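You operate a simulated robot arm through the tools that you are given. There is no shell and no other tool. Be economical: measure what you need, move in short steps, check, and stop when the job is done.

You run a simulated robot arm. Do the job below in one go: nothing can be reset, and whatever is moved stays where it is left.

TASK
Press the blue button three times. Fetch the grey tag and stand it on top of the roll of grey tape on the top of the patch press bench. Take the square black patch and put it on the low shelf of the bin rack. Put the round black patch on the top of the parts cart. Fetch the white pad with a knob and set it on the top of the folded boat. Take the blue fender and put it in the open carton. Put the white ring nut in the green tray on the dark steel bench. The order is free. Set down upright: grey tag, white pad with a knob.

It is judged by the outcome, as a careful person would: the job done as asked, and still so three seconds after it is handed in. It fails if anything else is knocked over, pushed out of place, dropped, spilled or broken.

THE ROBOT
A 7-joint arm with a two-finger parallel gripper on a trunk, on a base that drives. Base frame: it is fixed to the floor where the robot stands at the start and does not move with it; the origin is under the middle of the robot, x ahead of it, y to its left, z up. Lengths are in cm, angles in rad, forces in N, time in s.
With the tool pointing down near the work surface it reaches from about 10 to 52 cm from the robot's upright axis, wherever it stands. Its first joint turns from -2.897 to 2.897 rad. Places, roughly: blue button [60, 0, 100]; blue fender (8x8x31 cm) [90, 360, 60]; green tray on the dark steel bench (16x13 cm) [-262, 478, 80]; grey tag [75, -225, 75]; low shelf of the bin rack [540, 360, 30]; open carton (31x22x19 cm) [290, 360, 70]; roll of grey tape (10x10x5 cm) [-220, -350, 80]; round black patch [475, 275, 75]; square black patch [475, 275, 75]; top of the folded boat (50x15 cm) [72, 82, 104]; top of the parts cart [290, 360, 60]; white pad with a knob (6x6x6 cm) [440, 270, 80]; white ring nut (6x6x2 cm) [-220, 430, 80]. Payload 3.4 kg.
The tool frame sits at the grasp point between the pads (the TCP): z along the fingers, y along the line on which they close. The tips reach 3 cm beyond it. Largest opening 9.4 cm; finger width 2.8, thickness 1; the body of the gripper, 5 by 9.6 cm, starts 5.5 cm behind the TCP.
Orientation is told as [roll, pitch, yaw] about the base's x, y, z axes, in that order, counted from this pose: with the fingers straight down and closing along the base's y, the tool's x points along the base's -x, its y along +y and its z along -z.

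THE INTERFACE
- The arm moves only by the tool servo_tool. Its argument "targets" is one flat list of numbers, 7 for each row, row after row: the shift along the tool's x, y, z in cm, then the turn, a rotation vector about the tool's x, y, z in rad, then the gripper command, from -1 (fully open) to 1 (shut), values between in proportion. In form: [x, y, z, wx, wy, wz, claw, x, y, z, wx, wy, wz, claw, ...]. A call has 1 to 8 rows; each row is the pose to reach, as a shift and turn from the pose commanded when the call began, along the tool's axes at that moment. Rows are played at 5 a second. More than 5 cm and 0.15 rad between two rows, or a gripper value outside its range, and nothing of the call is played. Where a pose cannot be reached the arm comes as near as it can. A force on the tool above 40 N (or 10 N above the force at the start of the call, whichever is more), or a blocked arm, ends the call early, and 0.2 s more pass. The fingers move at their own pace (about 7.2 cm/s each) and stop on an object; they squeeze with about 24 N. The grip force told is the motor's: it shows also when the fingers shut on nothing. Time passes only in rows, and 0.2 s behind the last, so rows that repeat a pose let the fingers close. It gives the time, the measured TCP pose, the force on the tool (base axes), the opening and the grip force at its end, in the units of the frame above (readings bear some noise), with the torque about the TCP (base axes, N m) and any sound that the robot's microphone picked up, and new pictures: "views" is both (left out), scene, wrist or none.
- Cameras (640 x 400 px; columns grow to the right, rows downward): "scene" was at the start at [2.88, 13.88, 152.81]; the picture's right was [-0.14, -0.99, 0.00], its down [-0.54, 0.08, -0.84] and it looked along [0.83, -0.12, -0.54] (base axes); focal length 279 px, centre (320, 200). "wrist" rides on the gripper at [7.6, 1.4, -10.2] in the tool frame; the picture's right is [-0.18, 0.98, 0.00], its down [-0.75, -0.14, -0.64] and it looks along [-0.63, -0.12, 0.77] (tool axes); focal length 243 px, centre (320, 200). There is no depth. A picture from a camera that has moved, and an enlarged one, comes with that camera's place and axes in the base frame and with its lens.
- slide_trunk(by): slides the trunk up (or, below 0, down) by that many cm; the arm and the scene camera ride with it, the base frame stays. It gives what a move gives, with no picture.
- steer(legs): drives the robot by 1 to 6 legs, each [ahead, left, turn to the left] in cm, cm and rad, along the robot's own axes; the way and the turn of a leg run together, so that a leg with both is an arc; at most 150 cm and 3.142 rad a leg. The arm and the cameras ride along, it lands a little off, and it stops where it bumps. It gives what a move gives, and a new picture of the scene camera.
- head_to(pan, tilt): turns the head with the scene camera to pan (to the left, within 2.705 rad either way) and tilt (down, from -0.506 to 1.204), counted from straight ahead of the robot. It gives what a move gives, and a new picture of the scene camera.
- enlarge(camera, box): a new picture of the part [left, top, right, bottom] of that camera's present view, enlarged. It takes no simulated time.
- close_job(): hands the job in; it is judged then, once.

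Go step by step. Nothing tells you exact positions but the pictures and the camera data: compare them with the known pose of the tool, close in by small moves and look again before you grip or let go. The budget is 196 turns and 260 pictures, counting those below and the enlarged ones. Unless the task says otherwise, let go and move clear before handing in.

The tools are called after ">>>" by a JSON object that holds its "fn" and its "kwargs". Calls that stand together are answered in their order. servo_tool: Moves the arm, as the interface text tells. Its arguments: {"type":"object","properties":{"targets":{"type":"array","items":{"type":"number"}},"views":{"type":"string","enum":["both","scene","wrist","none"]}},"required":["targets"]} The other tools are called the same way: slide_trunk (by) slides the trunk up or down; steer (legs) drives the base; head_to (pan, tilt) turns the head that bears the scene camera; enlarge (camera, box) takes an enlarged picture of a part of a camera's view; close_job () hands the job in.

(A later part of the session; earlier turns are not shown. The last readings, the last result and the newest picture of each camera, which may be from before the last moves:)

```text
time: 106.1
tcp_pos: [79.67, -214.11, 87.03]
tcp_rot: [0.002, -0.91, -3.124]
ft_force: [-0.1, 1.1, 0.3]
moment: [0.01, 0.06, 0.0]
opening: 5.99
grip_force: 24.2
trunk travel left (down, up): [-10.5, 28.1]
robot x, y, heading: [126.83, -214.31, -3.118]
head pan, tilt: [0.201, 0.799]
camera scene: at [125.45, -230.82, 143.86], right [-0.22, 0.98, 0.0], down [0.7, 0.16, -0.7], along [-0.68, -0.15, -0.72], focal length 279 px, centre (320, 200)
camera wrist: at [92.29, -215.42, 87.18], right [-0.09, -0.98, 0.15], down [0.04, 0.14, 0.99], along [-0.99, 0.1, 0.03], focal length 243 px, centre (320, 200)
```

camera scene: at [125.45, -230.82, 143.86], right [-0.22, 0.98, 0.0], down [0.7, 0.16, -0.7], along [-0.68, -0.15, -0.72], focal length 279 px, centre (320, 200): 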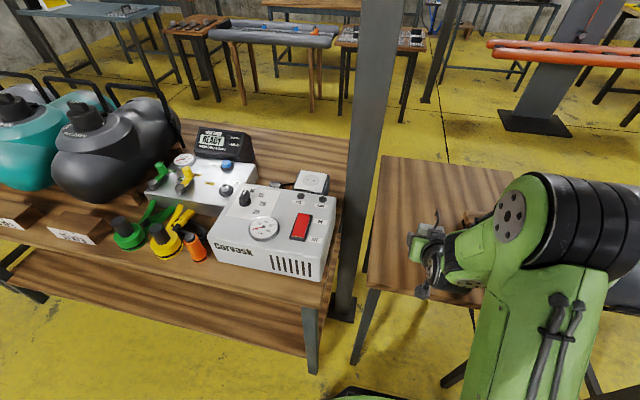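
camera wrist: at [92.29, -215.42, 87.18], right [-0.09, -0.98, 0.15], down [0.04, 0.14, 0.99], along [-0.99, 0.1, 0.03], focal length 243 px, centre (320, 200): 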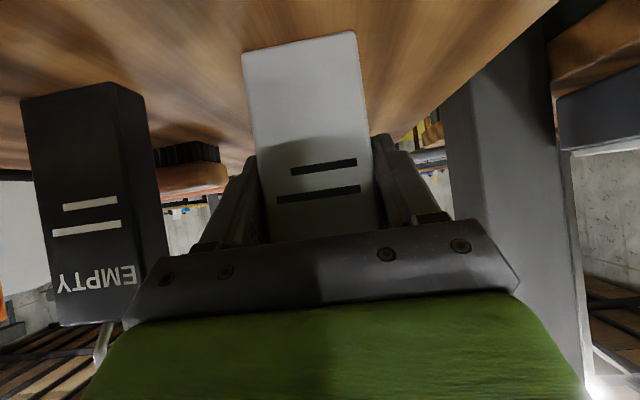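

Gripped (opening 6.0). Lifting with the trunk and then driving back round by the south.

>>> {"fn": "slide_trunk", "kwargs": {"by": 22}}

>>> {"fn": "steer", "kwargs": {"legs": [[-30, 0, 0], [0, 0, 1.55], [130, 0, 0], [130, 0, 0], [130, 0, 0]]}}

```text
time: 108.4
tcp_pos: [79.65, -214.24, 108.95]
tcp_rot: [0.001, -0.911, -3.123]
ft_force: [-0.7, 0.2, -1.7]
moment: [0.04, 0.05, -0.03]
opening: 6.0
grip_force: 24.6
trunk travel left (down, up): [-32.5, 6.1]
robot x, y, heading: [126.85, -214.09, -3.119]
head pan, tilt: [0.201, 0.799]
```

```text
time: 132.4
tcp_pos: [141.41, -647.29, 108.98]
tcp_rot: [0.001, -0.911, -1.61]
ft_force: [-0.8, -0.3, -1.7]
moment: [0.03, -0.01, -0.01]
opening: 5.99
grip_force: 23.9
trunk travel left (down, up): [-32.5, 6.1]
robot x, y, heading: [144.01, -600.06, -1.608]
head pan, tilt: [0.201, 0.799]
camera scene: at [160.71, -602.58, 165.86], right [-0.99, -0.16, 0.0], down [-0.12, 0.71, -0.7], along [0.11, -0.69, -0.72], focal length 279 px, centre (320, 200)
```

scene: 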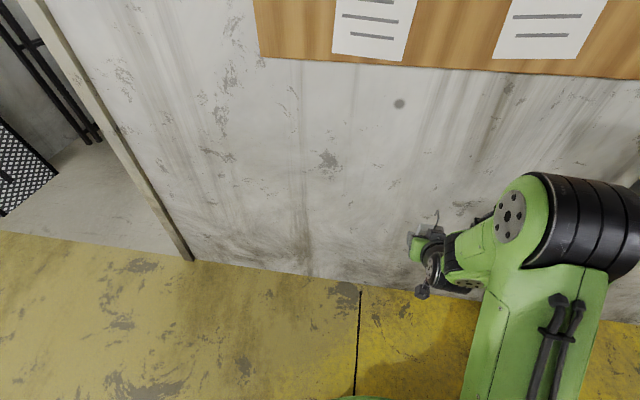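

>>> {"fn": "steer", "kwargs": {"legs": [[0, 0, -1.534], [100, 15, 0], [110, 0, 0]]}}

>>> {"fn": "head_to", "kwargs": {"pan": -0.9, "tilt": 0.35}}

```text
time: 146.7
tcp_pos: [-112.99, -609.51, 108.95]
tcp_rot: [0.002, -0.913, 3.114]
ft_force: [0.4, -0.2, -1.3]
moment: [0.02, 0.03, 0.0]
opening: 5.96
grip_force: 23.9
trunk travel left (down, up): [-32.5, 6.1]
robot x, y, heading: [-65.78, -611.52, 3.113]
head pan, tilt: [0.201, 0.799]
camera scene: at [-67.97, -628.25, 165.86], right [-0.17, 0.98, 0.0], down [0.71, 0.12, -0.7], along [-0.69, -0.12, -0.72], focal length 279 px, centre (320, 200)
```

scene: 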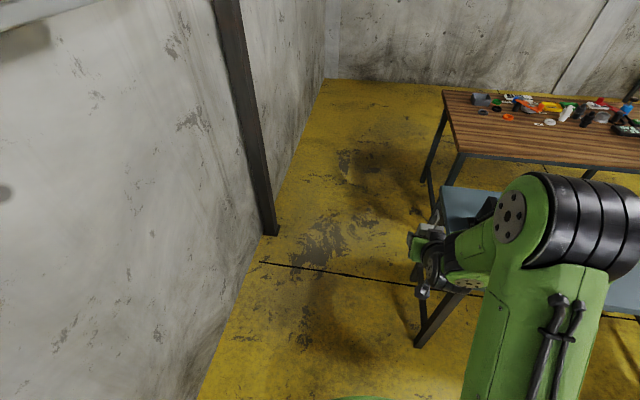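

```text
time: 148.0
tcp_pos: [-112.89, -609.49, 108.95]
tcp_rot: [0.003, -0.911, 3.115]
ft_force: [0.0, 0.1, -1.6]
moment: [0.01, -0.03, 0.01]
opening: 6.01
grip_force: 23.6
trunk travel left (down, up): [-32.5, 6.1]
robot x, y, heading: [-65.43, -611.51, 3.113]
head pan, tilt: [-0.901, 0.351]
camera scene: at [-65.59, -619.41, 169.82], right [0.8, 0.6, 0.0], down [0.21, -0.27, -0.94], along [-0.56, 0.75, -0.34], focal length 279 px, centre (320, 200)
```

scene: 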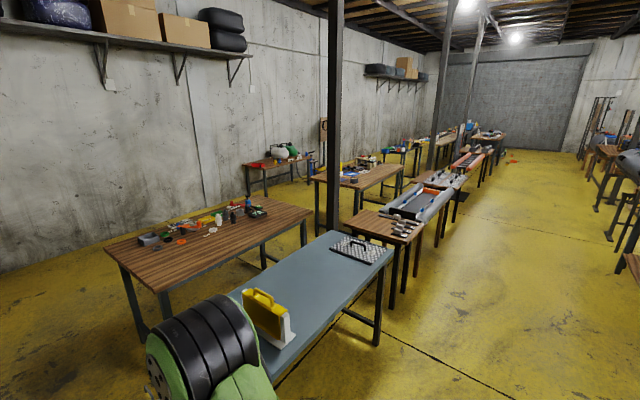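

The press bench is beyond the first wood bench. I'll go west along the south wall (y≈-640), then up the west aisle to its south end.

>>> {"fn": "steer", "kwargs": {"legs": [[0, 30, 0.03], [150, 0, 0], [125, 0, 0], [0, 0, -1.571], [140, 0, 0], [50, 0, 0]]}}

>>> {"fn": "head_to", "kwargs": {"pan": -0.9, "tilt": 0.45}}

```text
time: 176.0
tcp_pos: [-329.93, -404.01, 108.94]
tcp_rot: [0.001, -0.909, 1.517]
ft_force: [0.5, 0.1, -0.5]
moment: [0.02, -0.01, 0.01]
opening: 6.0
grip_force: 23.6
trunk travel left (down, up): [-32.5, 6.1]
robot x, y, heading: [-333.16, -451.36, 1.521]
head pan, tilt: [-0.901, 0.351]
camera scene: at [-340.85, -451.11, 169.82], right [0.58, -0.81, 0.0], down [-0.28, -0.2, -0.94], along [0.76, 0.55, -0.34], focal length 279 px, centre (320, 200)
```

scene: 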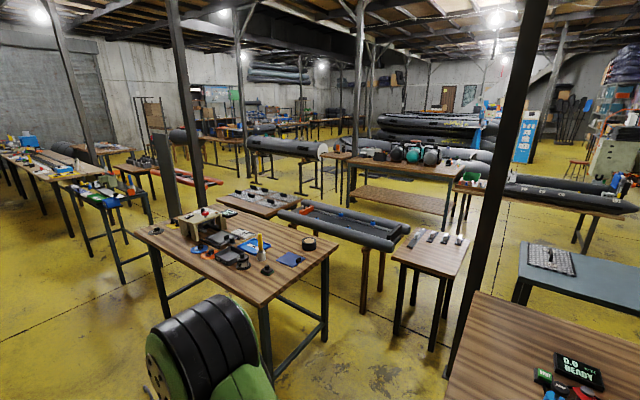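

```text
time: 176.7
tcp_pos: [-329.86, -404.09, 109.0]
tcp_rot: [0.002, -0.912, 1.518]
ft_force: [-0.6, -0.1, -0.2]
moment: [-0.01, 0.02, 0.01]
opening: 6.01
grip_force: 24.3
trunk travel left (down, up): [-32.5, 6.1]
robot x, y, heading: [-333.08, -451.17, 1.518]
head pan, tilt: [-0.901, 0.45]
camera scene: at [-340.95, -451.26, 168.91], right [0.58, -0.81, 0.0], down [-0.35, -0.25, -0.9], along [0.73, 0.52, -0.43], focal length 279 px, centre (320, 200)
```

scene: 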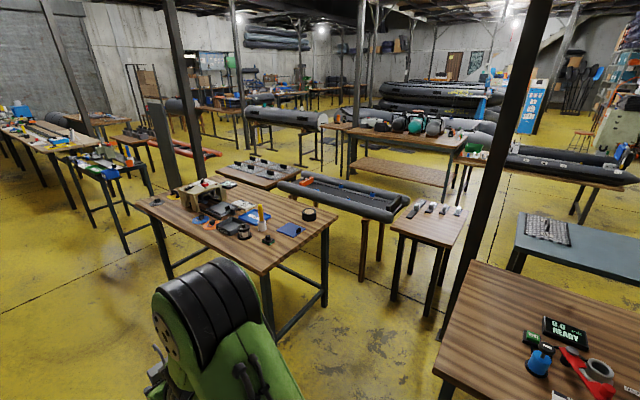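

The tape roll is at about [-214, -352] near the press bench's south-east corner. I'll move into the gap at the bench's south end, facing north.

>>> {"fn": "slide_trunk", "kwargs": {"by": 6}}

>>> {"fn": "steer", "kwargs": {"legs": [[0, 0, 0.05], [49, 0, 0], [0, -60, 0]]}}

>>> {"fn": "head_to", "kwargs": {"pan": -0.5, "tilt": 0.6}}

```text
time: 177.7
tcp_pos: [-329.93, -404.09, 115.04]
tcp_rot: [-0.001, -0.91, 1.519]
ft_force: [0.6, -0.1, -1.3]
moment: [0.0, 0.03, 0.02]
opening: 6.0
grip_force: 23.6
trunk travel left (down, up): [-38.5, 0.1]
robot x, y, heading: [-333.19, -451.47, 1.521]
head pan, tilt: [-0.901, 0.45]
```

```text
time: 184.0
tcp_pos: [-272.02, -355.38, 115.02]
tcp_rot: [0.002, -0.91, 1.556]
ft_force: [0.2, -0.1, -2.0]
moment: [-0.02, -0.02, -0.01]
opening: 6.0
grip_force: 23.7
trunk travel left (down, up): [-38.5, 0.1]
robot x, y, heading: [-273.32, -402.78, 1.556]
head pan, tilt: [-0.901, 0.45]
camera scene: at [-281.16, -402.85, 174.86], right [0.61, -0.79, 0.0], down [-0.34, -0.27, -0.9], along [0.71, 0.55, -0.44], focal length 279 px, centre (320, 200)
```

scene: 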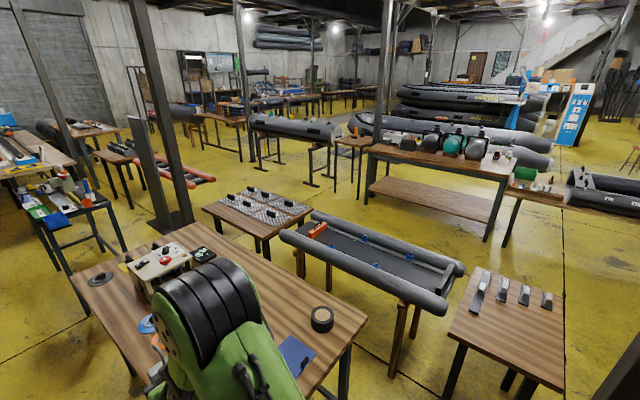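

```text
time: 184.8
tcp_pos: [-272.01, -355.41, 114.94]
tcp_rot: [0.001, -0.912, 1.559]
ft_force: [0.6, -0.5, 0.0]
moment: [0.0, -0.04, -0.01]
opening: 6.01
grip_force: 24.3
trunk travel left (down, up): [-38.5, 0.1]
robot x, y, heading: [-273.42, -401.96, 1.563]
head pan, tilt: [-0.499, 0.6]
camera scene: at [-284.17, -400.77, 173.5], right [0.87, -0.49, 0.0], down [-0.28, -0.49, -0.83], along [0.4, 0.72, -0.56], focal length 279 px, centre (320, 200)
```

scene: 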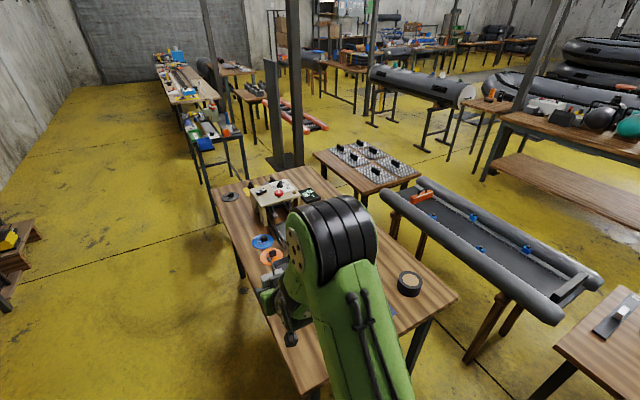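

The roll measures at about [-218, -355], top ≈83. Driving right to line up.

>>> {"fn": "steer", "kwargs": {"legs": [[0, -54, 0.01]]}}

>>> {"fn": "head_to", "kwargs": {"pan": 0.4, "tilt": 0.8}}

>>> {"fn": "servo_tool", "kwargs": {"targets": [0, 0, 0, 0, 0, 0, 1], "views": "wrist"}}

```text
time: 187.9
tcp_pos: [-219.52, -355.38, 114.99]
tcp_rot: [0.001, -0.91, 1.577]
ft_force: [-0.1, -0.3, -0.9]
moment: [0.02, 0.0, 0.02]
opening: 5.99
grip_force: 24.2
trunk travel left (down, up): [-38.5, 0.1]
robot x, y, heading: [-219.72, -402.85, 1.581]
head pan, tilt: [-0.499, 0.6]
camera scene: at [-230.8, -401.08, 173.5], right [0.88, -0.47, 0.0], down [-0.27, -0.5, -0.82], along [0.39, 0.73, -0.57], focal length 279 px, centre (320, 200)
```

scene: 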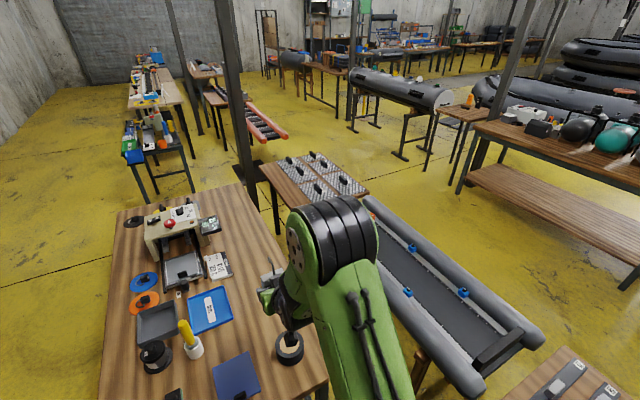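

```text
time: 189.1
tcp_pos: [-219.52, -355.44, 114.9]
tcp_rot: [0.001, -0.912, 1.576]
ft_force: [-0.4, -0.5, -0.7]
moment: [-0.01, -0.01, 0.0]
opening: 6.0
grip_force: 24.0
trunk travel left (down, up): [-38.5, 0.1]
robot x, y, heading: [-219.93, -402.9, 1.574]
head pan, tilt: [0.4, 0.799]
camera scene: at [-238.21, -401.45, 171.82], right [0.92, 0.39, 0.0], down [0.28, -0.66, -0.7], along [-0.28, 0.64, -0.72], focal length 279 px, centre (320, 200)
```

scene: 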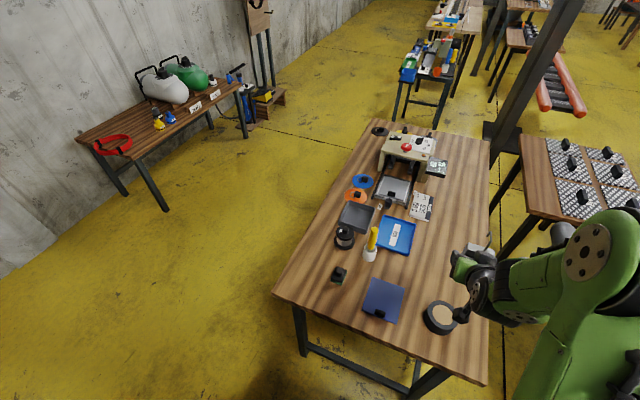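

```text
time: 189.5
tcp_pos: [-219.61, -355.38, 114.86]
tcp_rot: [0.002, -0.911, 1.575]
ft_force: [0.6, -0.6, -0.3]
moment: [-0.04, -0.02, 0.01]
opening: 6.01
grip_force: 24.2
trunk travel left (down, up): [-38.5, 0.1]
robot x, y, heading: [-219.56, -403.07, 1.577]
head pan, tilt: [0.4, 0.799]
camera wrist: at [-220.96, -368.24, 115.13], right [-0.98, 0.11, 0.15], down [0.14, -0.04, 0.99], along [0.11, 0.99, 0.03], focal length 243 px, centre (320, 200)
```

wrist: 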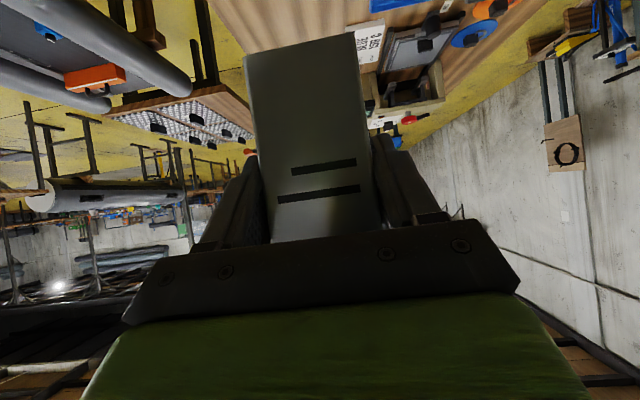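

>>> {"fn": "enlarge", "kwargs": {"camera": "scene", "box": [380, 260, 540, 360]}}

```text
4.00 times, centred on (460, 310) of scene
camera zoom: at [-238.21, -401.46, 171.81], right [0.92, 0.4, 0.0], down [0.28, -0.66, -0.7], along [-0.28, 0.64, -0.72], focal length 1116 px, centre (-240, -240)
```

zoom: 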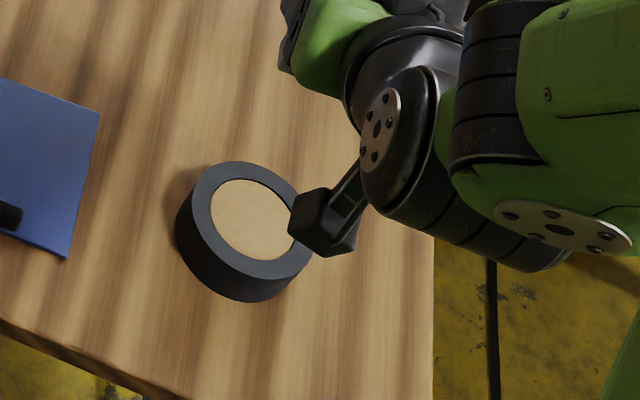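

Roll top centre ≈[-217.1, -354.2, 83.7]. I'll shift the tag over it, then lower the trunk most of the way.

>>> {"fn": "servo_tool", "kwargs": {"targets": [-0.73, -2.5, 0.95, 0, 0, 0, 1, -0.73, -2.5, 0.95, 0, 0, 0, 1], "views": "none"}}

>>> {"fn": "slide_trunk", "kwargs": {"by": -20}}

>>> {"fn": "enlarge", "kwargs": {"camera": "scene", "box": [400, 200, 560, 300]}}

>>> {"fn": "enlarge", "kwargs": {"camera": "wrist", "box": [160, 0, 480, 200]}}

```text
time: 190.1
tcp_pos: [-217.05, -354.16, 115.03]
tcp_rot: [0.001, -0.911, 1.579]
ft_force: [-0.5, -0.1, -0.3]
moment: [0.01, -0.02, -0.05]
opening: 5.99
grip_force: 23.7
trunk travel left (down, up): [-38.5, 0.1]
robot x, y, heading: [-219.94, -402.86, 1.579]
head pan, tilt: [0.4, 0.799]
```

```text
time: 192.3
tcp_pos: [-216.92, -354.12, 95.11]
tcp_rot: [0.003, -0.911, 1.577]
ft_force: [-0.6, -0.5, -0.3]
moment: [0.0, -0.02, 0.03]
opening: 5.97
grip_force: 23.9
trunk travel left (down, up): [-18.5, 20.1]
robot x, y, heading: [-219.8, -402.97, 1.581]
head pan, tilt: [0.4, 0.799]
```

```text
4.00 times, centred on (480, 250) of scene
camera zoom: at [-238.21, -401.47, 151.87], right [0.92, 0.4, 0.0], down [0.28, -0.66, -0.7], along [-0.28, 0.64, -0.72], focal length 1116 px, centre (-320, 0)
```

zoom: 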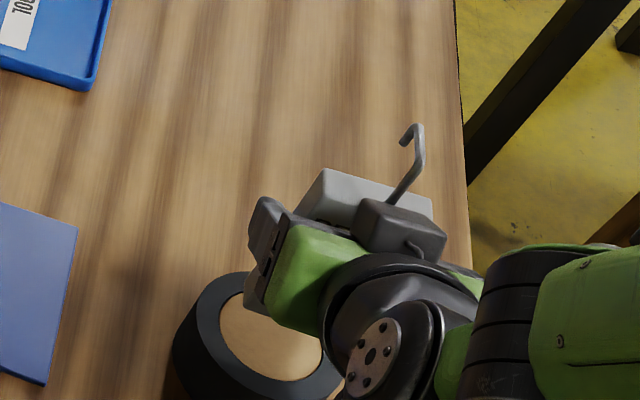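

```text
2.00 times, centred on (320, 100) of wrist
camera zoom: at [-218.36, -367.0, 95.22], right [-0.98, 0.11, 0.15], down [0.14, -0.04, 0.99], along [0.11, 0.99, 0.03], focal length 485 px, centre (320, 400)
```

zoom: 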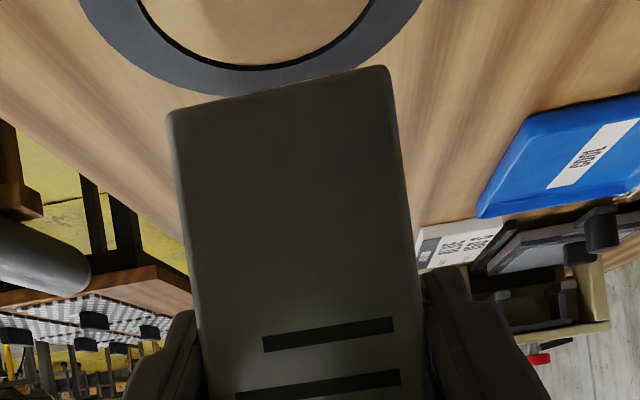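

The tag is centred over the roll within tolerance. Lowering to just above it, then down gently until contact.

>>> {"fn": "slide_trunk", "kwargs": {"by": -2.5}}

>>> {"fn": "servo_tool", "kwargs": {"targets": [0.24, 0, 0.18, 0, 0, 0, 1, 0.47, 0, 0.37, 0, 0, 0, 1, 0.71, 0, 0.55, 0, 0, 0, 1], "views": "wrist"}}

```text
time: 193.0
tcp_pos: [-216.78, -354.07, 92.61]
tcp_rot: [0.003, -0.912, 1.577]
ft_force: [0.0, 0.2, -1.2]
moment: [0.0, 0.02, 0.01]
opening: 5.98
grip_force: 24.2
trunk travel left (down, up): [-16.0, 22.6]
robot x, y, heading: [-219.98, -402.71, 1.574]
head pan, tilt: [0.4, 0.799]
```

```text
time: 193.8
tcp_pos: [-216.8, -354.06, 92.03]
tcp_rot: [0.002, -0.921, 1.574]
ft_force: [-0.7, -0.5, 16.0]
moment: [-0.07, -0.02, -0.01]
opening: 6.02
grip_force: 23.7
trunk travel left (down, up): [-16.0, 22.6]
robot x, y, heading: [-219.62, -402.67, 1.576]
head pan, tilt: [0.4, 0.799]
camera wrist: at [-218.36, -366.98, 92.06], right [-0.98, 0.1, 0.15], down [0.14, -0.05, 0.99], along [0.11, 0.99, 0.04], focal length 243 px, centre (320, 200)
```

wrist: 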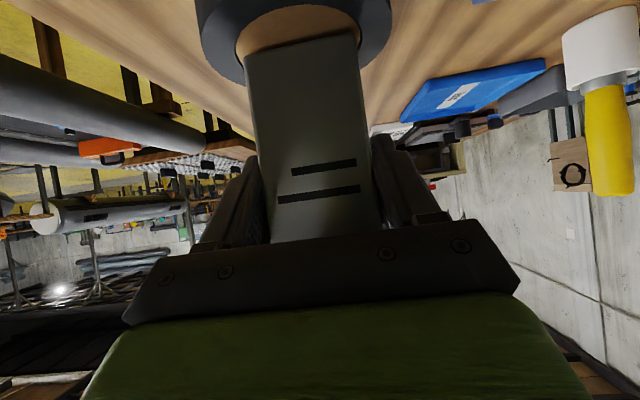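

Contact on the roll, but the tag seems ~1 cm beyond the roll's centre. I'll raise slightly, pull back 1 cm and set down again.

>>> {"fn": "servo_tool", "kwargs": {"targets": [-0.79, 0, -0.61, 0, 0, 0, 1, -0.15, 0, -1.45, 0, 0, 0, 1, 0.2, 0, -1.18, 0, 0, 0, 1, 0.4, 0, -1.03, 0, 0, 0, 1, 0.56, 0, -0.9, 0, 0, 0, 1], "views": "wrist"}}

>>> {"fn": "enlarge", "kwargs": {"camera": "wrist", "box": [180, 0, 420, 150]}}

```text
time: 195.0
tcp_pos: [-216.95, -355.3, 91.94]
tcp_rot: [0.0, -0.916, 1.577]
ft_force: [-0.9, -2.8, 16.5]
moment: [-0.18, 0.03, -0.02]
opening: 6.0
grip_force: 24.6
trunk travel left (down, up): [-16.0, 22.6]
robot x, y, heading: [-220.09, -402.93, 1.581]
head pan, tilt: [0.4, 0.799]
camera wrist: at [-218.31, -368.1, 92.08], right [-0.98, 0.11, 0.15], down [0.14, -0.05, 0.99], along [0.11, 0.99, 0.03], focal length 243 px, centre (320, 200)
```

wrist: 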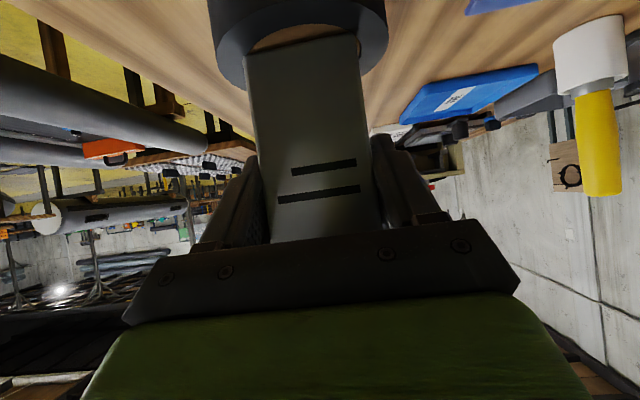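

```text
2.67 times, centred on (300, 75) of wrist
camera zoom: at [-218.31, -368.1, 92.08], right [-0.98, 0.11, 0.15], down [0.14, -0.05, 0.99], along [0.11, 0.99, 0.03], focal length 647 px, centre (373, 533)
```

zoom: 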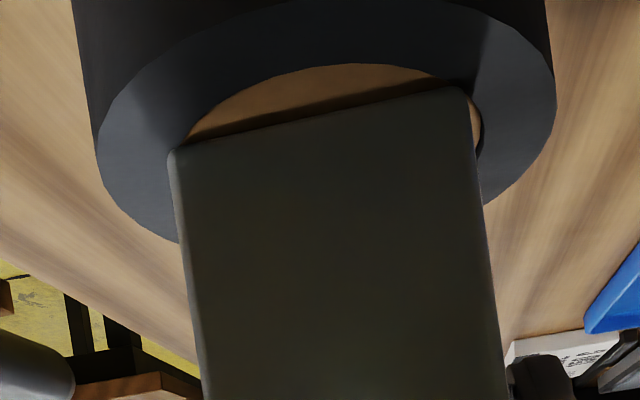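

The tag's front edge is at the roll's centre line, so I'll pull it back another 1.1 cm to centre it.

>>> {"fn": "servo_tool", "kwargs": {"targets": [-0.79, 0, -0.61, 0, 0, 0, 1, -0.15, 0.1, -1.45, 0, 0, 0, 1, 0.2, 0.1, -1.18, 0, 0, 0, 1, 0.4, 0.1, -1.03, 0, 0, 0, 1, 0.56, 0.1, -0.9, 0, 0, 0, 1], "views": "wrist"}}

>>> {"fn": "enlarge", "kwargs": {"camera": "wrist", "box": [180, 0, 420, 150]}}

```text
time: 196.2
tcp_pos: [-216.98, -356.19, 91.9]
tcp_rot: [0.001, -0.914, 1.577]
ft_force: [0.9, -2.1, 8.6]
moment: [-0.03, -0.03, -0.02]
opening: 5.96
grip_force: 23.9
trunk travel left (down, up): [-16.0, 22.6]
robot x, y, heading: [-220.11, -402.9, 1.575]
head pan, tilt: [0.4, 0.799]
camera wrist: at [-218.45, -369.11, 92.11], right [-0.98, 0.11, 0.15], down [0.14, -0.05, 0.99], along [0.11, 0.99, 0.03], focal length 243 px, centre (320, 200)
```

wrist: 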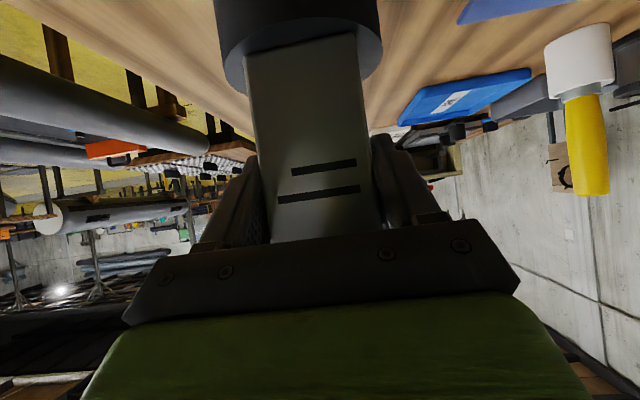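

```text
2.67 times, centred on (300, 75) of wrist
camera zoom: at [-218.45, -369.11, 92.11], right [-0.98, 0.11, 0.15], down [0.14, -0.05, 0.99], along [0.11, 0.99, 0.03], focal length 647 px, centre (373, 533)
```

zoom: 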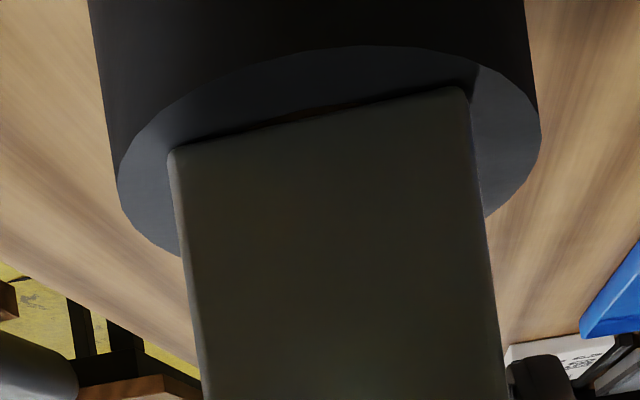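

Now centred. Releasing.

>>> {"fn": "servo_tool", "kwargs": {"targets": [0, 0, 0, 0, 0, 0, 0.1, 0, 0, 0, 0, 0, 0, -0.4, 0, 0, 0, 0, 0, 0, -0.8, 0, 0, 0, 0, 0, 0, -0.8], "views": "wrist"}}

```text
time: 197.2
tcp_pos: [-216.99, -356.32, 91.78]
tcp_rot: [0.002, -0.911, 1.575]
ft_force: [-0.3, 0.4, -0.3]
moment: [-0.01, 0.01, 0.03]
opening: 8.46
grip_force: 0.1
trunk travel left (down, up): [-16.0, 22.6]
robot x, y, heading: [-219.97, -402.61, 1.581]
head pan, tilt: [0.4, 0.799]
camera wrist: at [-218.45, -369.11, 92.02], right [-0.98, 0.11, 0.15], down [0.14, -0.04, 0.99], along [0.11, 0.99, 0.03], focal length 243 px, centre (320, 200)
```

wrist: 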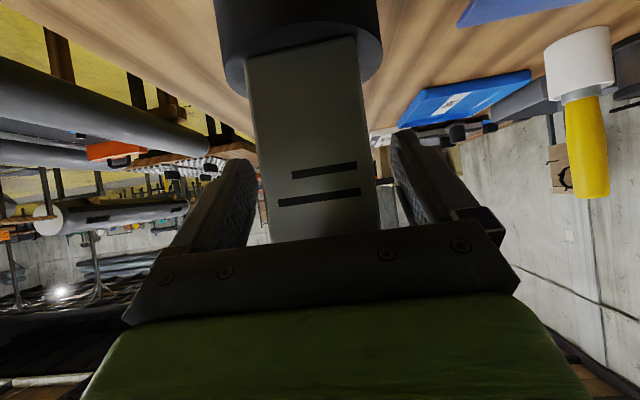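

Standing on its own. Retreating straight back.

>>> {"fn": "servo_tool", "kwargs": {"targets": [1.2, 0, -1.6, 0, 0, 0, -0.9, 2.4, 0, -3.2, 0, 0, 0, -0.9, 3.6, 0, -5.5, 0, 0, 0, -0.9, 4.5, 0, -8.5, 0, 0, 0, -0.9]}}

```text
time: 198.2
tcp_pos: [-216.72, -360.88, 92.49]
tcp_rot: [0.002, -0.91, 1.577]
ft_force: [0.3, -0.6, 0.6]
moment: [0.0, -0.03, 0.05]
opening: 8.91
grip_force: 0.1
out of reach, approached as far as the arm can: row 3, 4
trunk travel left (down, up): [-16.0, 22.6]
robot x, y, heading: [-220.02, -402.75, 1.578]
head pan, tilt: [0.4, 0.799]
camera scene: at [-238.19, -401.48, 149.4], right [0.92, 0.4, 0.0], down [0.28, -0.66, -0.7], along [-0.28, 0.64, -0.72], focal length 279 px, centre (320, 200)
camera wrist: at [-218.19, -373.66, 92.67], right [-0.98, 0.11, 0.15], down [0.14, -0.04, 0.99], along [0.11, 0.99, 0.03], focal length 243 px, centre (320, 200)
```

scene: 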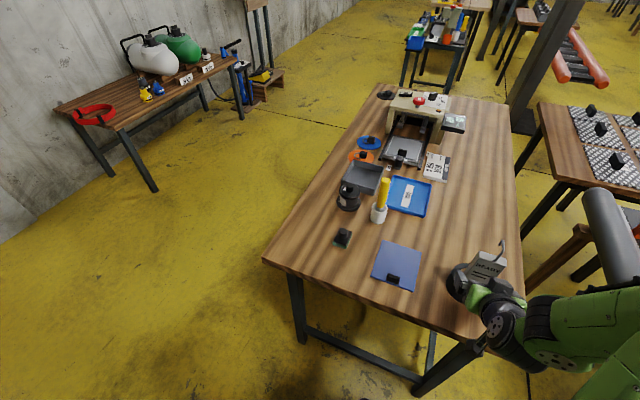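
wrist: 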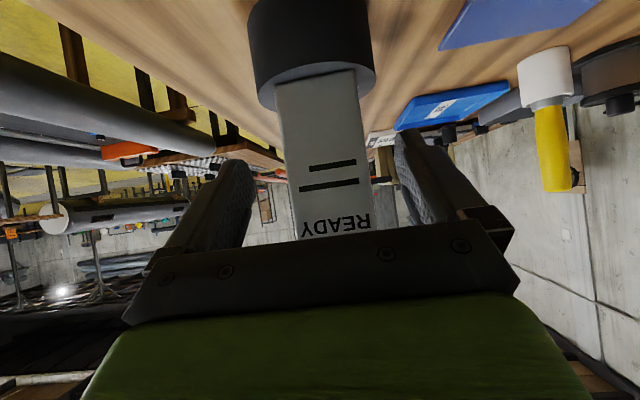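

Arm's at its limit, so I'll drive the base back 9 cm, then raise the trunk.

>>> {"fn": "steer", "kwargs": {"legs": [[-9, 0, 0]]}}

>>> {"fn": "slide_trunk", "kwargs": {"by": 20}}

>>> {"fn": "enlarge", "kwargs": {"camera": "scene", "box": [360, 220, 560, 345]}}

```text
time: 199.3
tcp_pos: [-216.72, -369.93, 92.51]
tcp_rot: [0.003, -0.91, 1.574]
ft_force: [-0.2, -0.2, -0.7]
moment: [0.01, 0.02, -0.02]
opening: 8.92
grip_force: 0.0
trunk travel left (down, up): [-16.0, 22.6]
robot x, y, heading: [-219.83, -411.88, 1.577]
head pan, tilt: [0.4, 0.799]
camera scene: at [-238.16, -410.62, 149.4], right [0.92, 0.39, 0.0], down [0.28, -0.66, -0.7], along [-0.27, 0.64, -0.72], focal length 279 px, centre (320, 200)
```

scene: 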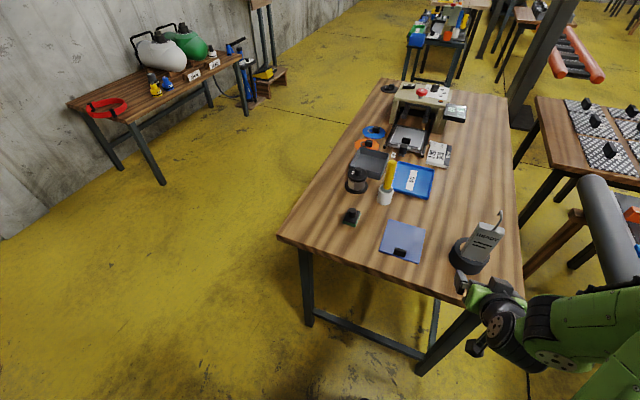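

```text
time: 201.5
tcp_pos: [-216.64, -369.78, 112.58]
tcp_rot: [0.002, -0.911, 1.573]
ft_force: [0.3, 0.4, 0.0]
moment: [0.01, 0.03, -0.02]
opening: 8.94
grip_force: 0.1
trunk travel left (down, up): [-36.0, 2.6]
robot x, y, heading: [-220.26, -411.85, 1.581]
head pan, tilt: [0.4, 0.799]
```

```text
3.20 times, centred on (460, 282) of scene
camera zoom: at [-238.16, -410.41, 169.43], right [0.92, 0.39, 0.0], down [0.28, -0.66, -0.7], along [-0.27, 0.64, -0.72], focal length 892 px, centre (-128, -64)
```

zoom: 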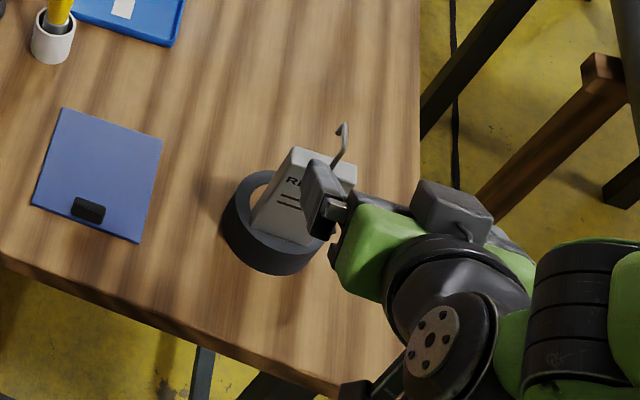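

The tag stands upright on the roll. Now I'll slide out west, level the tool, and look north toward the ring nut at [-220, 430].

>>> {"fn": "steer", "kwargs": {"legs": [[0, 0, 0], [0, 115, 0]]}}

>>> {"fn": "servo_tool", "kwargs": {"targets": [0, 0, 0, 0, 0.13, 0, -1, 0, 0, 0, 0, 0.26, 0, -1, 0, 0, 0, 0, 0.39, 0, -1, 0, 0, 0, 0, 0.52, 0, -1, 0, 0, 0, 0, 0.65, 0, -1, 0, 0, 0, 0, 0.78, 0, -1, 0, 0, 0, 0, 0.91, 0, -1], "views": "none"}}

>>> {"fn": "head_to", "kwargs": {"pan": 0.0, "tilt": 0.3}}

```text
time: 207.7
tcp_pos: [-333.24, -371.39, 112.47]
tcp_rot: [0.001, -0.911, 1.593]
ft_force: [0.3, -0.6, 0.9]
moment: [0.01, -0.01, 0.02]
opening: 8.93
grip_force: 0.0
trunk travel left (down, up): [-36.0, 2.6]
robot x, y, heading: [-335.49, -413.44, 1.595]
head pan, tilt: [0.4, 0.799]
camera scene: at [-353.98, -412.44, 169.39], right [0.91, 0.41, 0.0], down [0.29, -0.65, -0.7], along [-0.29, 0.64, -0.72], focal length 279 px, centre (320, 200)
```

scene: 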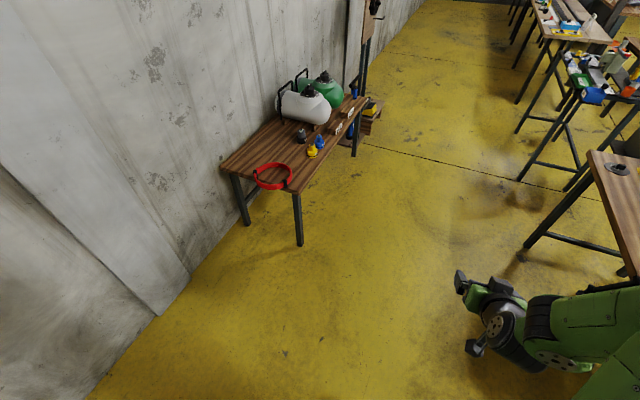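

```text
time: 209.3
tcp_pos: [-333.3, -371.34, 112.64]
tcp_rot: [-0.001, 0.002, 1.593]
ft_force: [-0.8, -0.5, 0.6]
moment: [0.03, 0.02, 0.02]
opening: 9.39
grip_force: 0.1
trunk travel left (down, up): [-36.0, 2.6]
robot x, y, heading: [-336.04, -413.33, 1.598]
head pan, tilt: [0.4, 0.799]
```

```text
time: 210.2
tcp_pos: [-333.19, -371.38, 112.33]
tcp_rot: [0.001, 0.001, 1.595]
ft_force: [-0.1, -0.4, -0.7]
moment: [0.01, 0.03, 0.03]
opening: 9.41
grip_force: 0.1
trunk travel left (down, up): [-36.0, 2.6]
robot x, y, heading: [-335.49, -413.0, 1.598]
head pan, tilt: [0.0, 0.3]
camera scene: at [-350.87, -410.43, 173.82], right [1.0, 0.02, 0.0], down [0.01, -0.3, -0.95], along [-0.02, 0.95, -0.3], focal length 279 px, centre (320, 200)
```

scene: 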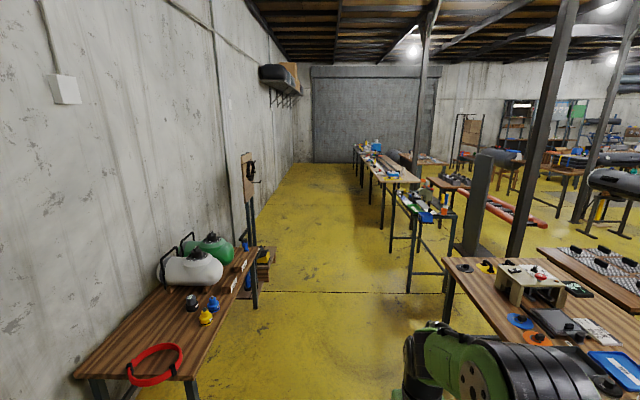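

The west aisle is clear all the way north. Driving up it toward y≈340.

>>> {"fn": "steer", "kwargs": {"legs": [[0, 0, -0.025], [150, 0, 0], [150, 5, 0], [150, 0, 0], [150, 0, 0], [130, 0, 0]]}}

>>> {"fn": "head_to", "kwargs": {"pan": -0.5, "tilt": 0.4}}

```text
refused: leg 3 is longer than a leg can be; nothing moved
```

```text
time: 211.1
tcp_pos: [-333.24, -371.35, 112.51]
tcp_rot: [0.001, -0.003, 1.596]
ft_force: [0.6, 0.9, 0.1]
moment: [0.02, -0.01, 0.02]
opening: 9.4
grip_force: 0.0
trunk travel left (down, up): [-36.0, 2.6]
robot x, y, heading: [-335.69, -413.53, 1.597]
head pan, tilt: [-0.499, 0.4]
camera scene: at [-346.41, -411.54, 172.91], right [0.89, -0.46, 0.0], down [-0.18, -0.35, -0.92], along [0.42, 0.82, -0.39], focal length 279 px, centre (320, 200)
```

scene: 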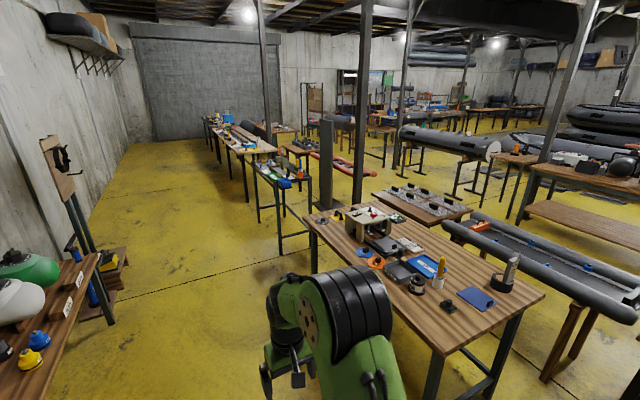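

>>> {"fn": "steer", "kwargs": {"legs": [[0, 0, -0.025], [149, 4, 0], [149, 0, 0], [149, 0, 0], [149, 0, 0], [130, 0, 0]]}}

```text
time: 246.1
tcp_pos: [-350.44, 358.21, 112.35]
tcp_rot: [0.0, -0.001, 1.593]
ft_force: [-0.5, -0.3, 0.0]
moment: [0.0, 0.02, -0.01]
opening: 9.4
grip_force: 0.1
trunk travel left (down, up): [-36.0, 2.6]
robot x, y, heading: [-352.87, 316.39, 1.595]
head pan, tilt: [-0.499, 0.4]
camera scene: at [-363.62, 318.06, 172.9], right [0.89, -0.46, 0.0], down [-0.18, -0.35, -0.92], along [0.42, 0.82, -0.39], focal length 279 px, centre (320, 200)
```

scene: 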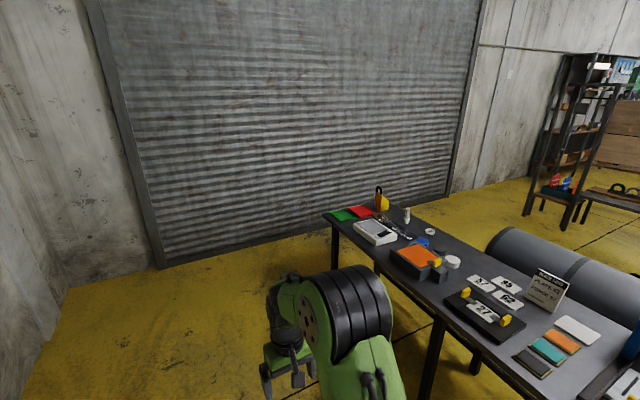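

The dark steel bench is ahead right, with a green and a red tray at its far end. Zooming in to find the white ring nut.

>>> {"fn": "enlarge", "kwargs": {"camera": "scene", "box": [310, 170, 510, 295]}}

```text
3.20 times, centred on (410, 232) of scene
camera zoom: at [-363.62, 318.06, 172.9], right [0.89, -0.46, 0.0], down [-0.18, -0.35, -0.92], along [0.42, 0.82, -0.39], focal length 892 px, centre (32, 96)
```

zoom: 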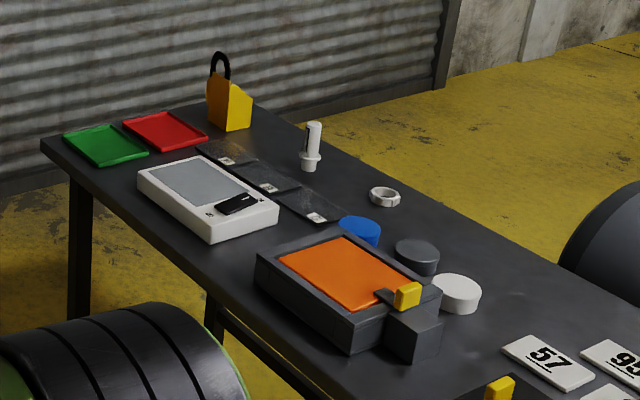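

Nut ≈[-220, 432], green tray ≈[-260, 482]. The nut is on the far (east) side, so I'll go round the north end of the bench facing east.

>>> {"fn": "steer", "kwargs": {"legs": [[84, 0, 0], [0, 0, -1.595], [0, 134, 0], [110, 0, 0]]}}

>>> {"fn": "head_to", "kwargs": {"pan": -0.9, "tilt": 0.6}}

```text
time: 266.2
tcp_pos: [-200.66, 529.57, 112.45]
tcp_rot: [0.002, 0.001, -0.034]
ft_force: [0.0, -0.7, 0.0]
moment: [-0.04, 0.02, -0.01]
opening: 9.4
grip_force: 0.0
trunk travel left (down, up): [-36.0, 2.6]
robot x, y, heading: [-242.51, 534.33, -0.031]
head pan, tilt: [-0.499, 0.4]
camera scene: at [-239.93, 545.15, 172.9], right [-0.51, -0.86, 0.0], down [-0.34, 0.2, -0.92], along [0.79, -0.47, -0.39], focal length 279 px, centre (320, 200)
```

scene: 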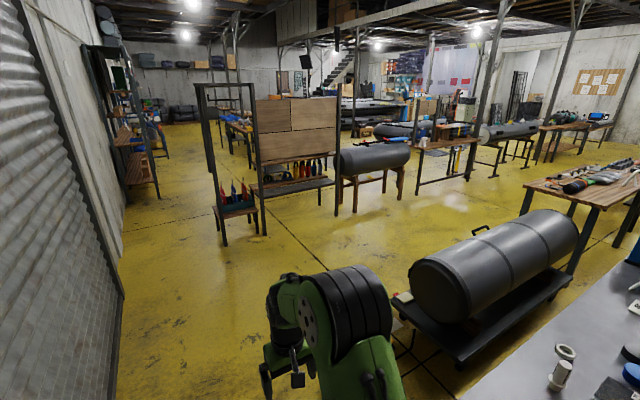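

```text
time: 267.1
tcp_pos: [-200.65, 529.54, 112.5]
tcp_rot: [0.002, 0.001, -0.034]
ft_force: [0.0, 0.1, -0.3]
moment: [-0.01, -0.04, -0.02]
opening: 9.38
grip_force: 0.0
trunk travel left (down, up): [-36.0, 2.6]
robot x, y, heading: [-242.56, 534.35, -0.026]
head pan, tilt: [-0.901, 0.6]
camera scene: at [-242.69, 542.75, 171.09], right [-0.8, -0.6, 0.0], down [-0.34, 0.45, -0.83], along [0.49, -0.66, -0.56], focal length 279 px, centre (320, 200)
```

scene: 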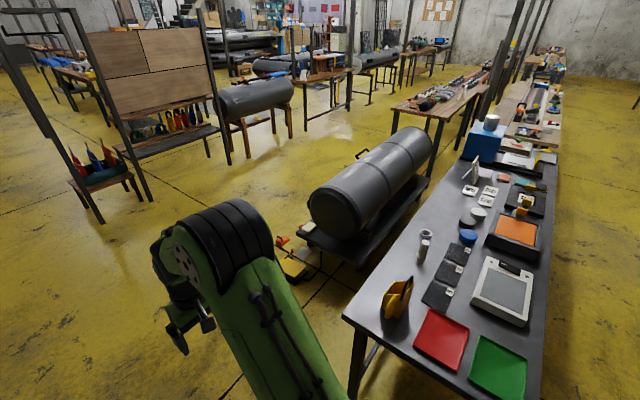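

Nut ≈[-221, 428]; a low carriage with a tube lies just south-east. I'll stand at about [-182, 462] facing west.

>>> {"fn": "steer", "kwargs": {"legs": [[60, 0, 0.03], [0, -14, 0], [0, 0, -3.13], [0, 55, 0]]}}

>>> {"fn": "head_to", "kwargs": {"pan": 0.5, "tilt": 0.8}}

```text
time: 281.3
tcp_pos: [-222.59, 465.23, 112.44]
tcp_rot: [0.001, -0.001, -3.076]
ft_force: [0.3, -0.2, 0.1]
moment: [0.0, 0.02, -0.01]
opening: 9.41
grip_force: 0.1
trunk travel left (down, up): [-36.0, 2.6]
robot x, y, heading: [-180.52, 464.78, -3.071]
head pan, tilt: [-0.901, 0.6]
camera scene: at [-179.35, 456.45, 171.08], right [0.74, 0.67, 0.0], down [0.38, -0.42, -0.83], along [-0.55, 0.61, -0.56], focal length 279 px, centre (320, 200)
```

scene: 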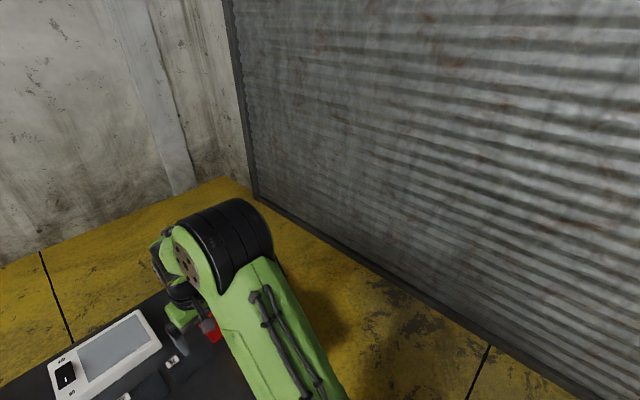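

```text
time: 282.8
tcp_pos: [-222.7, 465.25, 112.37]
tcp_rot: [0.003, -0.001, -3.075]
ft_force: [-0.4, -0.1, -0.7]
moment: [-0.03, -0.01, -0.02]
opening: 9.4
grip_force: 0.0
trunk travel left (down, up): [-36.0, 2.6]
robot x, y, heading: [-180.5, 464.97, -3.077]
head pan, tilt: [0.499, 0.799]
camera scene: at [-180.22, 445.64, 169.39], right [-0.54, 0.84, 0.0], down [0.61, 0.38, -0.7], along [-0.59, -0.37, -0.72], focal length 279 px, centre (320, 200)
```

scene: 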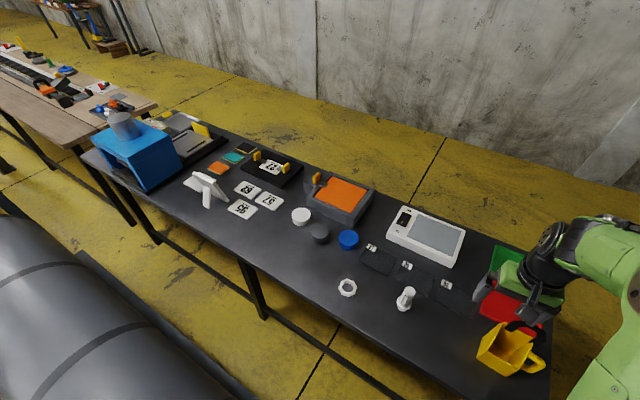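

Ring nut ≈[-222.5, 429, 79]. Nudging the base a bit closer and swinging the gripper above it.

>>> {"fn": "steer", "kwargs": {"legs": [[3, 5, 0]]}}

>>> {"fn": "servo_tool", "kwargs": {"targets": [0.1, 3.9, 1.5, 0, 0, 0, -1, 0.2, 7.8, 3, 0, 0, 0, -1, 0.4, 11.7, 4.5, 0, 0, 0, -1, 0.5, 15.6, 6, 0, 0, 0, -1, 0.6, 19.5, 7.5, 0, 0, 0, -1, 0.7, 23.4, 9, 0, 0, 0, -1, 0.8, 27.3, 10.5, 0, 0, 0, -1, 0.96, 31.1, 12, 0, 0, 0, -1]}}

```text
time: 283.8
tcp_pos: [-225.36, 460.05, 112.38]
tcp_rot: [0.0, 0.0, -3.075]
ft_force: [-0.5, -1.2, -0.2]
moment: [0.04, -0.03, 0.03]
opening: 9.41
grip_force: 0.0
trunk travel left (down, up): [-36.0, 2.6]
robot x, y, heading: [-183.44, 459.02, -3.077]
head pan, tilt: [0.499, 0.799]
camera scene: at [-182.91, 440.18, 169.37], right [-0.54, 0.84, 0.0], down [0.61, 0.39, -0.7], along [-0.59, -0.37, -0.72], focal length 279 px, centre (320, 200)
```

scene: 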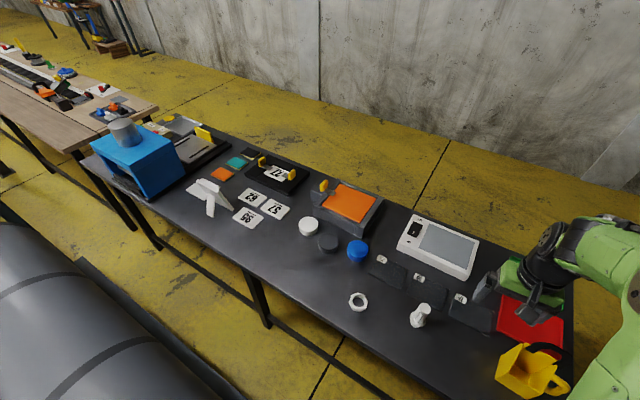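

```text
time: 285.6
tcp_pos: [-222.21, 429.0, 100.32]
tcp_rot: [-0.001, 0.0, -3.076]
ft_force: [0.0, 0.0, 0.8]
moment: [0.01, -0.01, 0.03]
opening: 9.42
grip_force: 0.1
trunk travel left (down, up): [-36.0, 2.6]
robot x, y, heading: [-183.11, 459.72, -3.076]
head pan, tilt: [0.499, 0.799]
camera scene: at [-182.83, 440.17, 169.37], right [-0.54, 0.84, 0.0], down [0.61, 0.39, -0.7], along [-0.59, -0.37, -0.72], focal length 279 px, centre (320, 200)
camera wrist: at [-214.54, 427.97, 110.56], right [-0.12, -0.99, 0.0], down [-0.76, 0.09, 0.64], along [-0.64, 0.08, -0.77], focal length 243 px, centre (320, 200)
```

scene: 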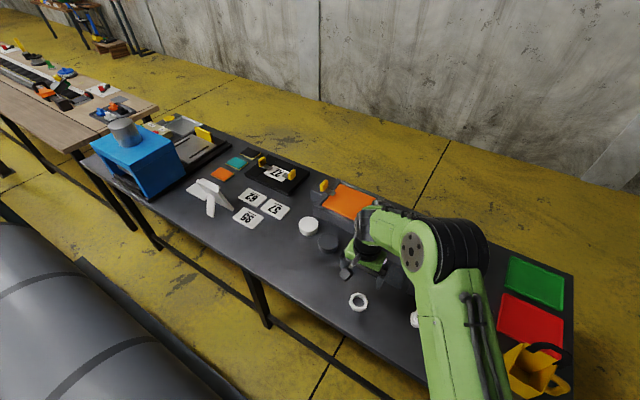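
wrist: 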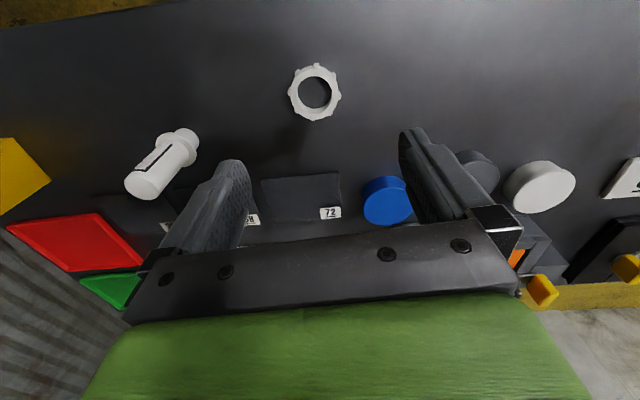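

The nut is just below the gripper at about [-223.4, 429.6]. Correcting and descending.

>>> {"fn": "servo_tool", "kwargs": {"targets": [-1.16, -0.68, 4, 0, 0, 0, -1, -1.16, -0.68, 8, 0, 0, 0, -1, -1.16, -0.68, 12, 0, 0, 0, -1, -1.16, -0.68, 15, 0, 0, 0, -1]}}

```text
time: 286.6
tcp_pos: [-223.39, 429.56, 85.28]
tcp_rot: [0.003, -0.001, -3.074]
ft_force: [0.7, -0.5, -0.3]
moment: [0.02, -0.01, 0.02]
opening: 9.39
grip_force: 0.0
trunk travel left (down, up): [-36.0, 2.6]
robot x, y, heading: [-183.04, 459.59, -3.078]
head pan, tilt: [0.499, 0.799]
camera scene: at [-182.85, 440.3, 169.38], right [-0.54, 0.84, 0.0], down [0.61, 0.38, -0.7], along [-0.59, -0.37, -0.72], focal length 279 px, centre (320, 200)
camera wrist: at [-215.82, 428.61, 95.36], right [-0.12, -0.99, 0.0], down [-0.76, 0.09, 0.64], along [-0.64, 0.08, -0.77], focal length 243 px, centre (320, 200)
```

scene: 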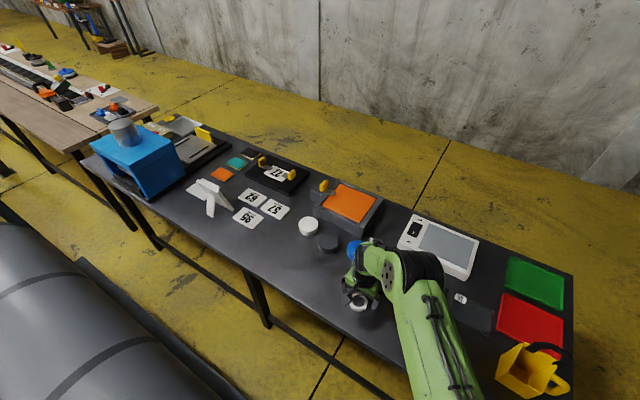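
wrist: 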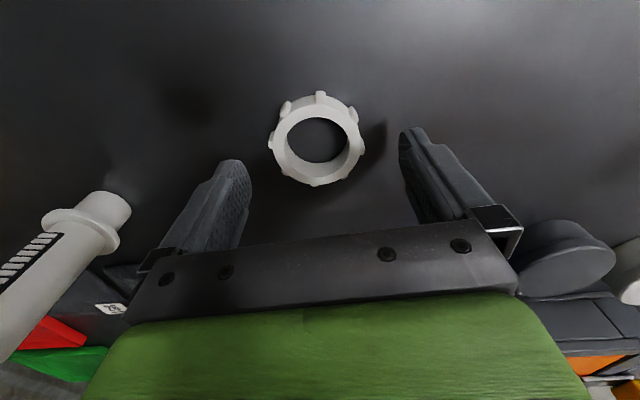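

>>> {"fn": "servo_tool", "kwargs": {"targets": [-0.1, -0.2, 2.5, 0, 0, 0, -1, -0.1, -0.2, 3.3, 0, 0, 0, -1, -0.1, -0.2, 3.8, 0, 0, 0, -1, -0.1, -0.2, 4.2, 0, 0, 0, -1], "views": "wrist"}}

```text
time: 287.1
tcp_pos: [-223.64, 429.85, 82.88]
tcp_rot: [0.001, 0.001, -3.076]
ft_force: [7.0, 2.3, 15.0]
moment: [1.09, 0.05, -0.25]
opening: 9.4
grip_force: 0.3
trunk travel left (down, up): [-36.0, 2.6]
robot x, y, heading: [-183.15, 459.49, -3.079]
head pan, tilt: [0.499, 0.799]
stopped in row 2: the force on the tool passed its limit at 46 N (the readings are from after the stop); the commanded pose is now the measured one
camera wrist: at [-216.04, 428.81, 93.19], right [-0.12, -0.99, 0.0], down [-0.76, 0.09, 0.64], along [-0.64, 0.08, -0.77], focal length 243 px, centre (320, 200)
```

wrist: 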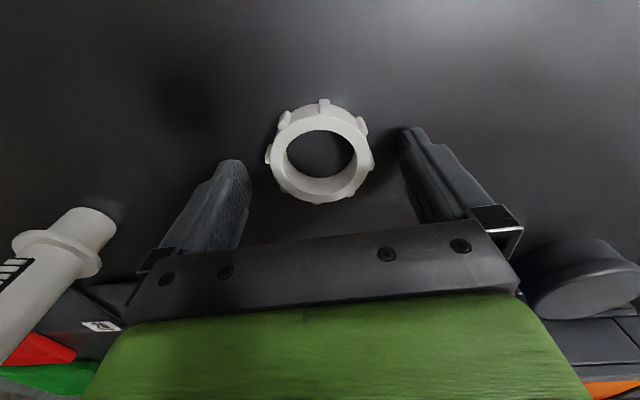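

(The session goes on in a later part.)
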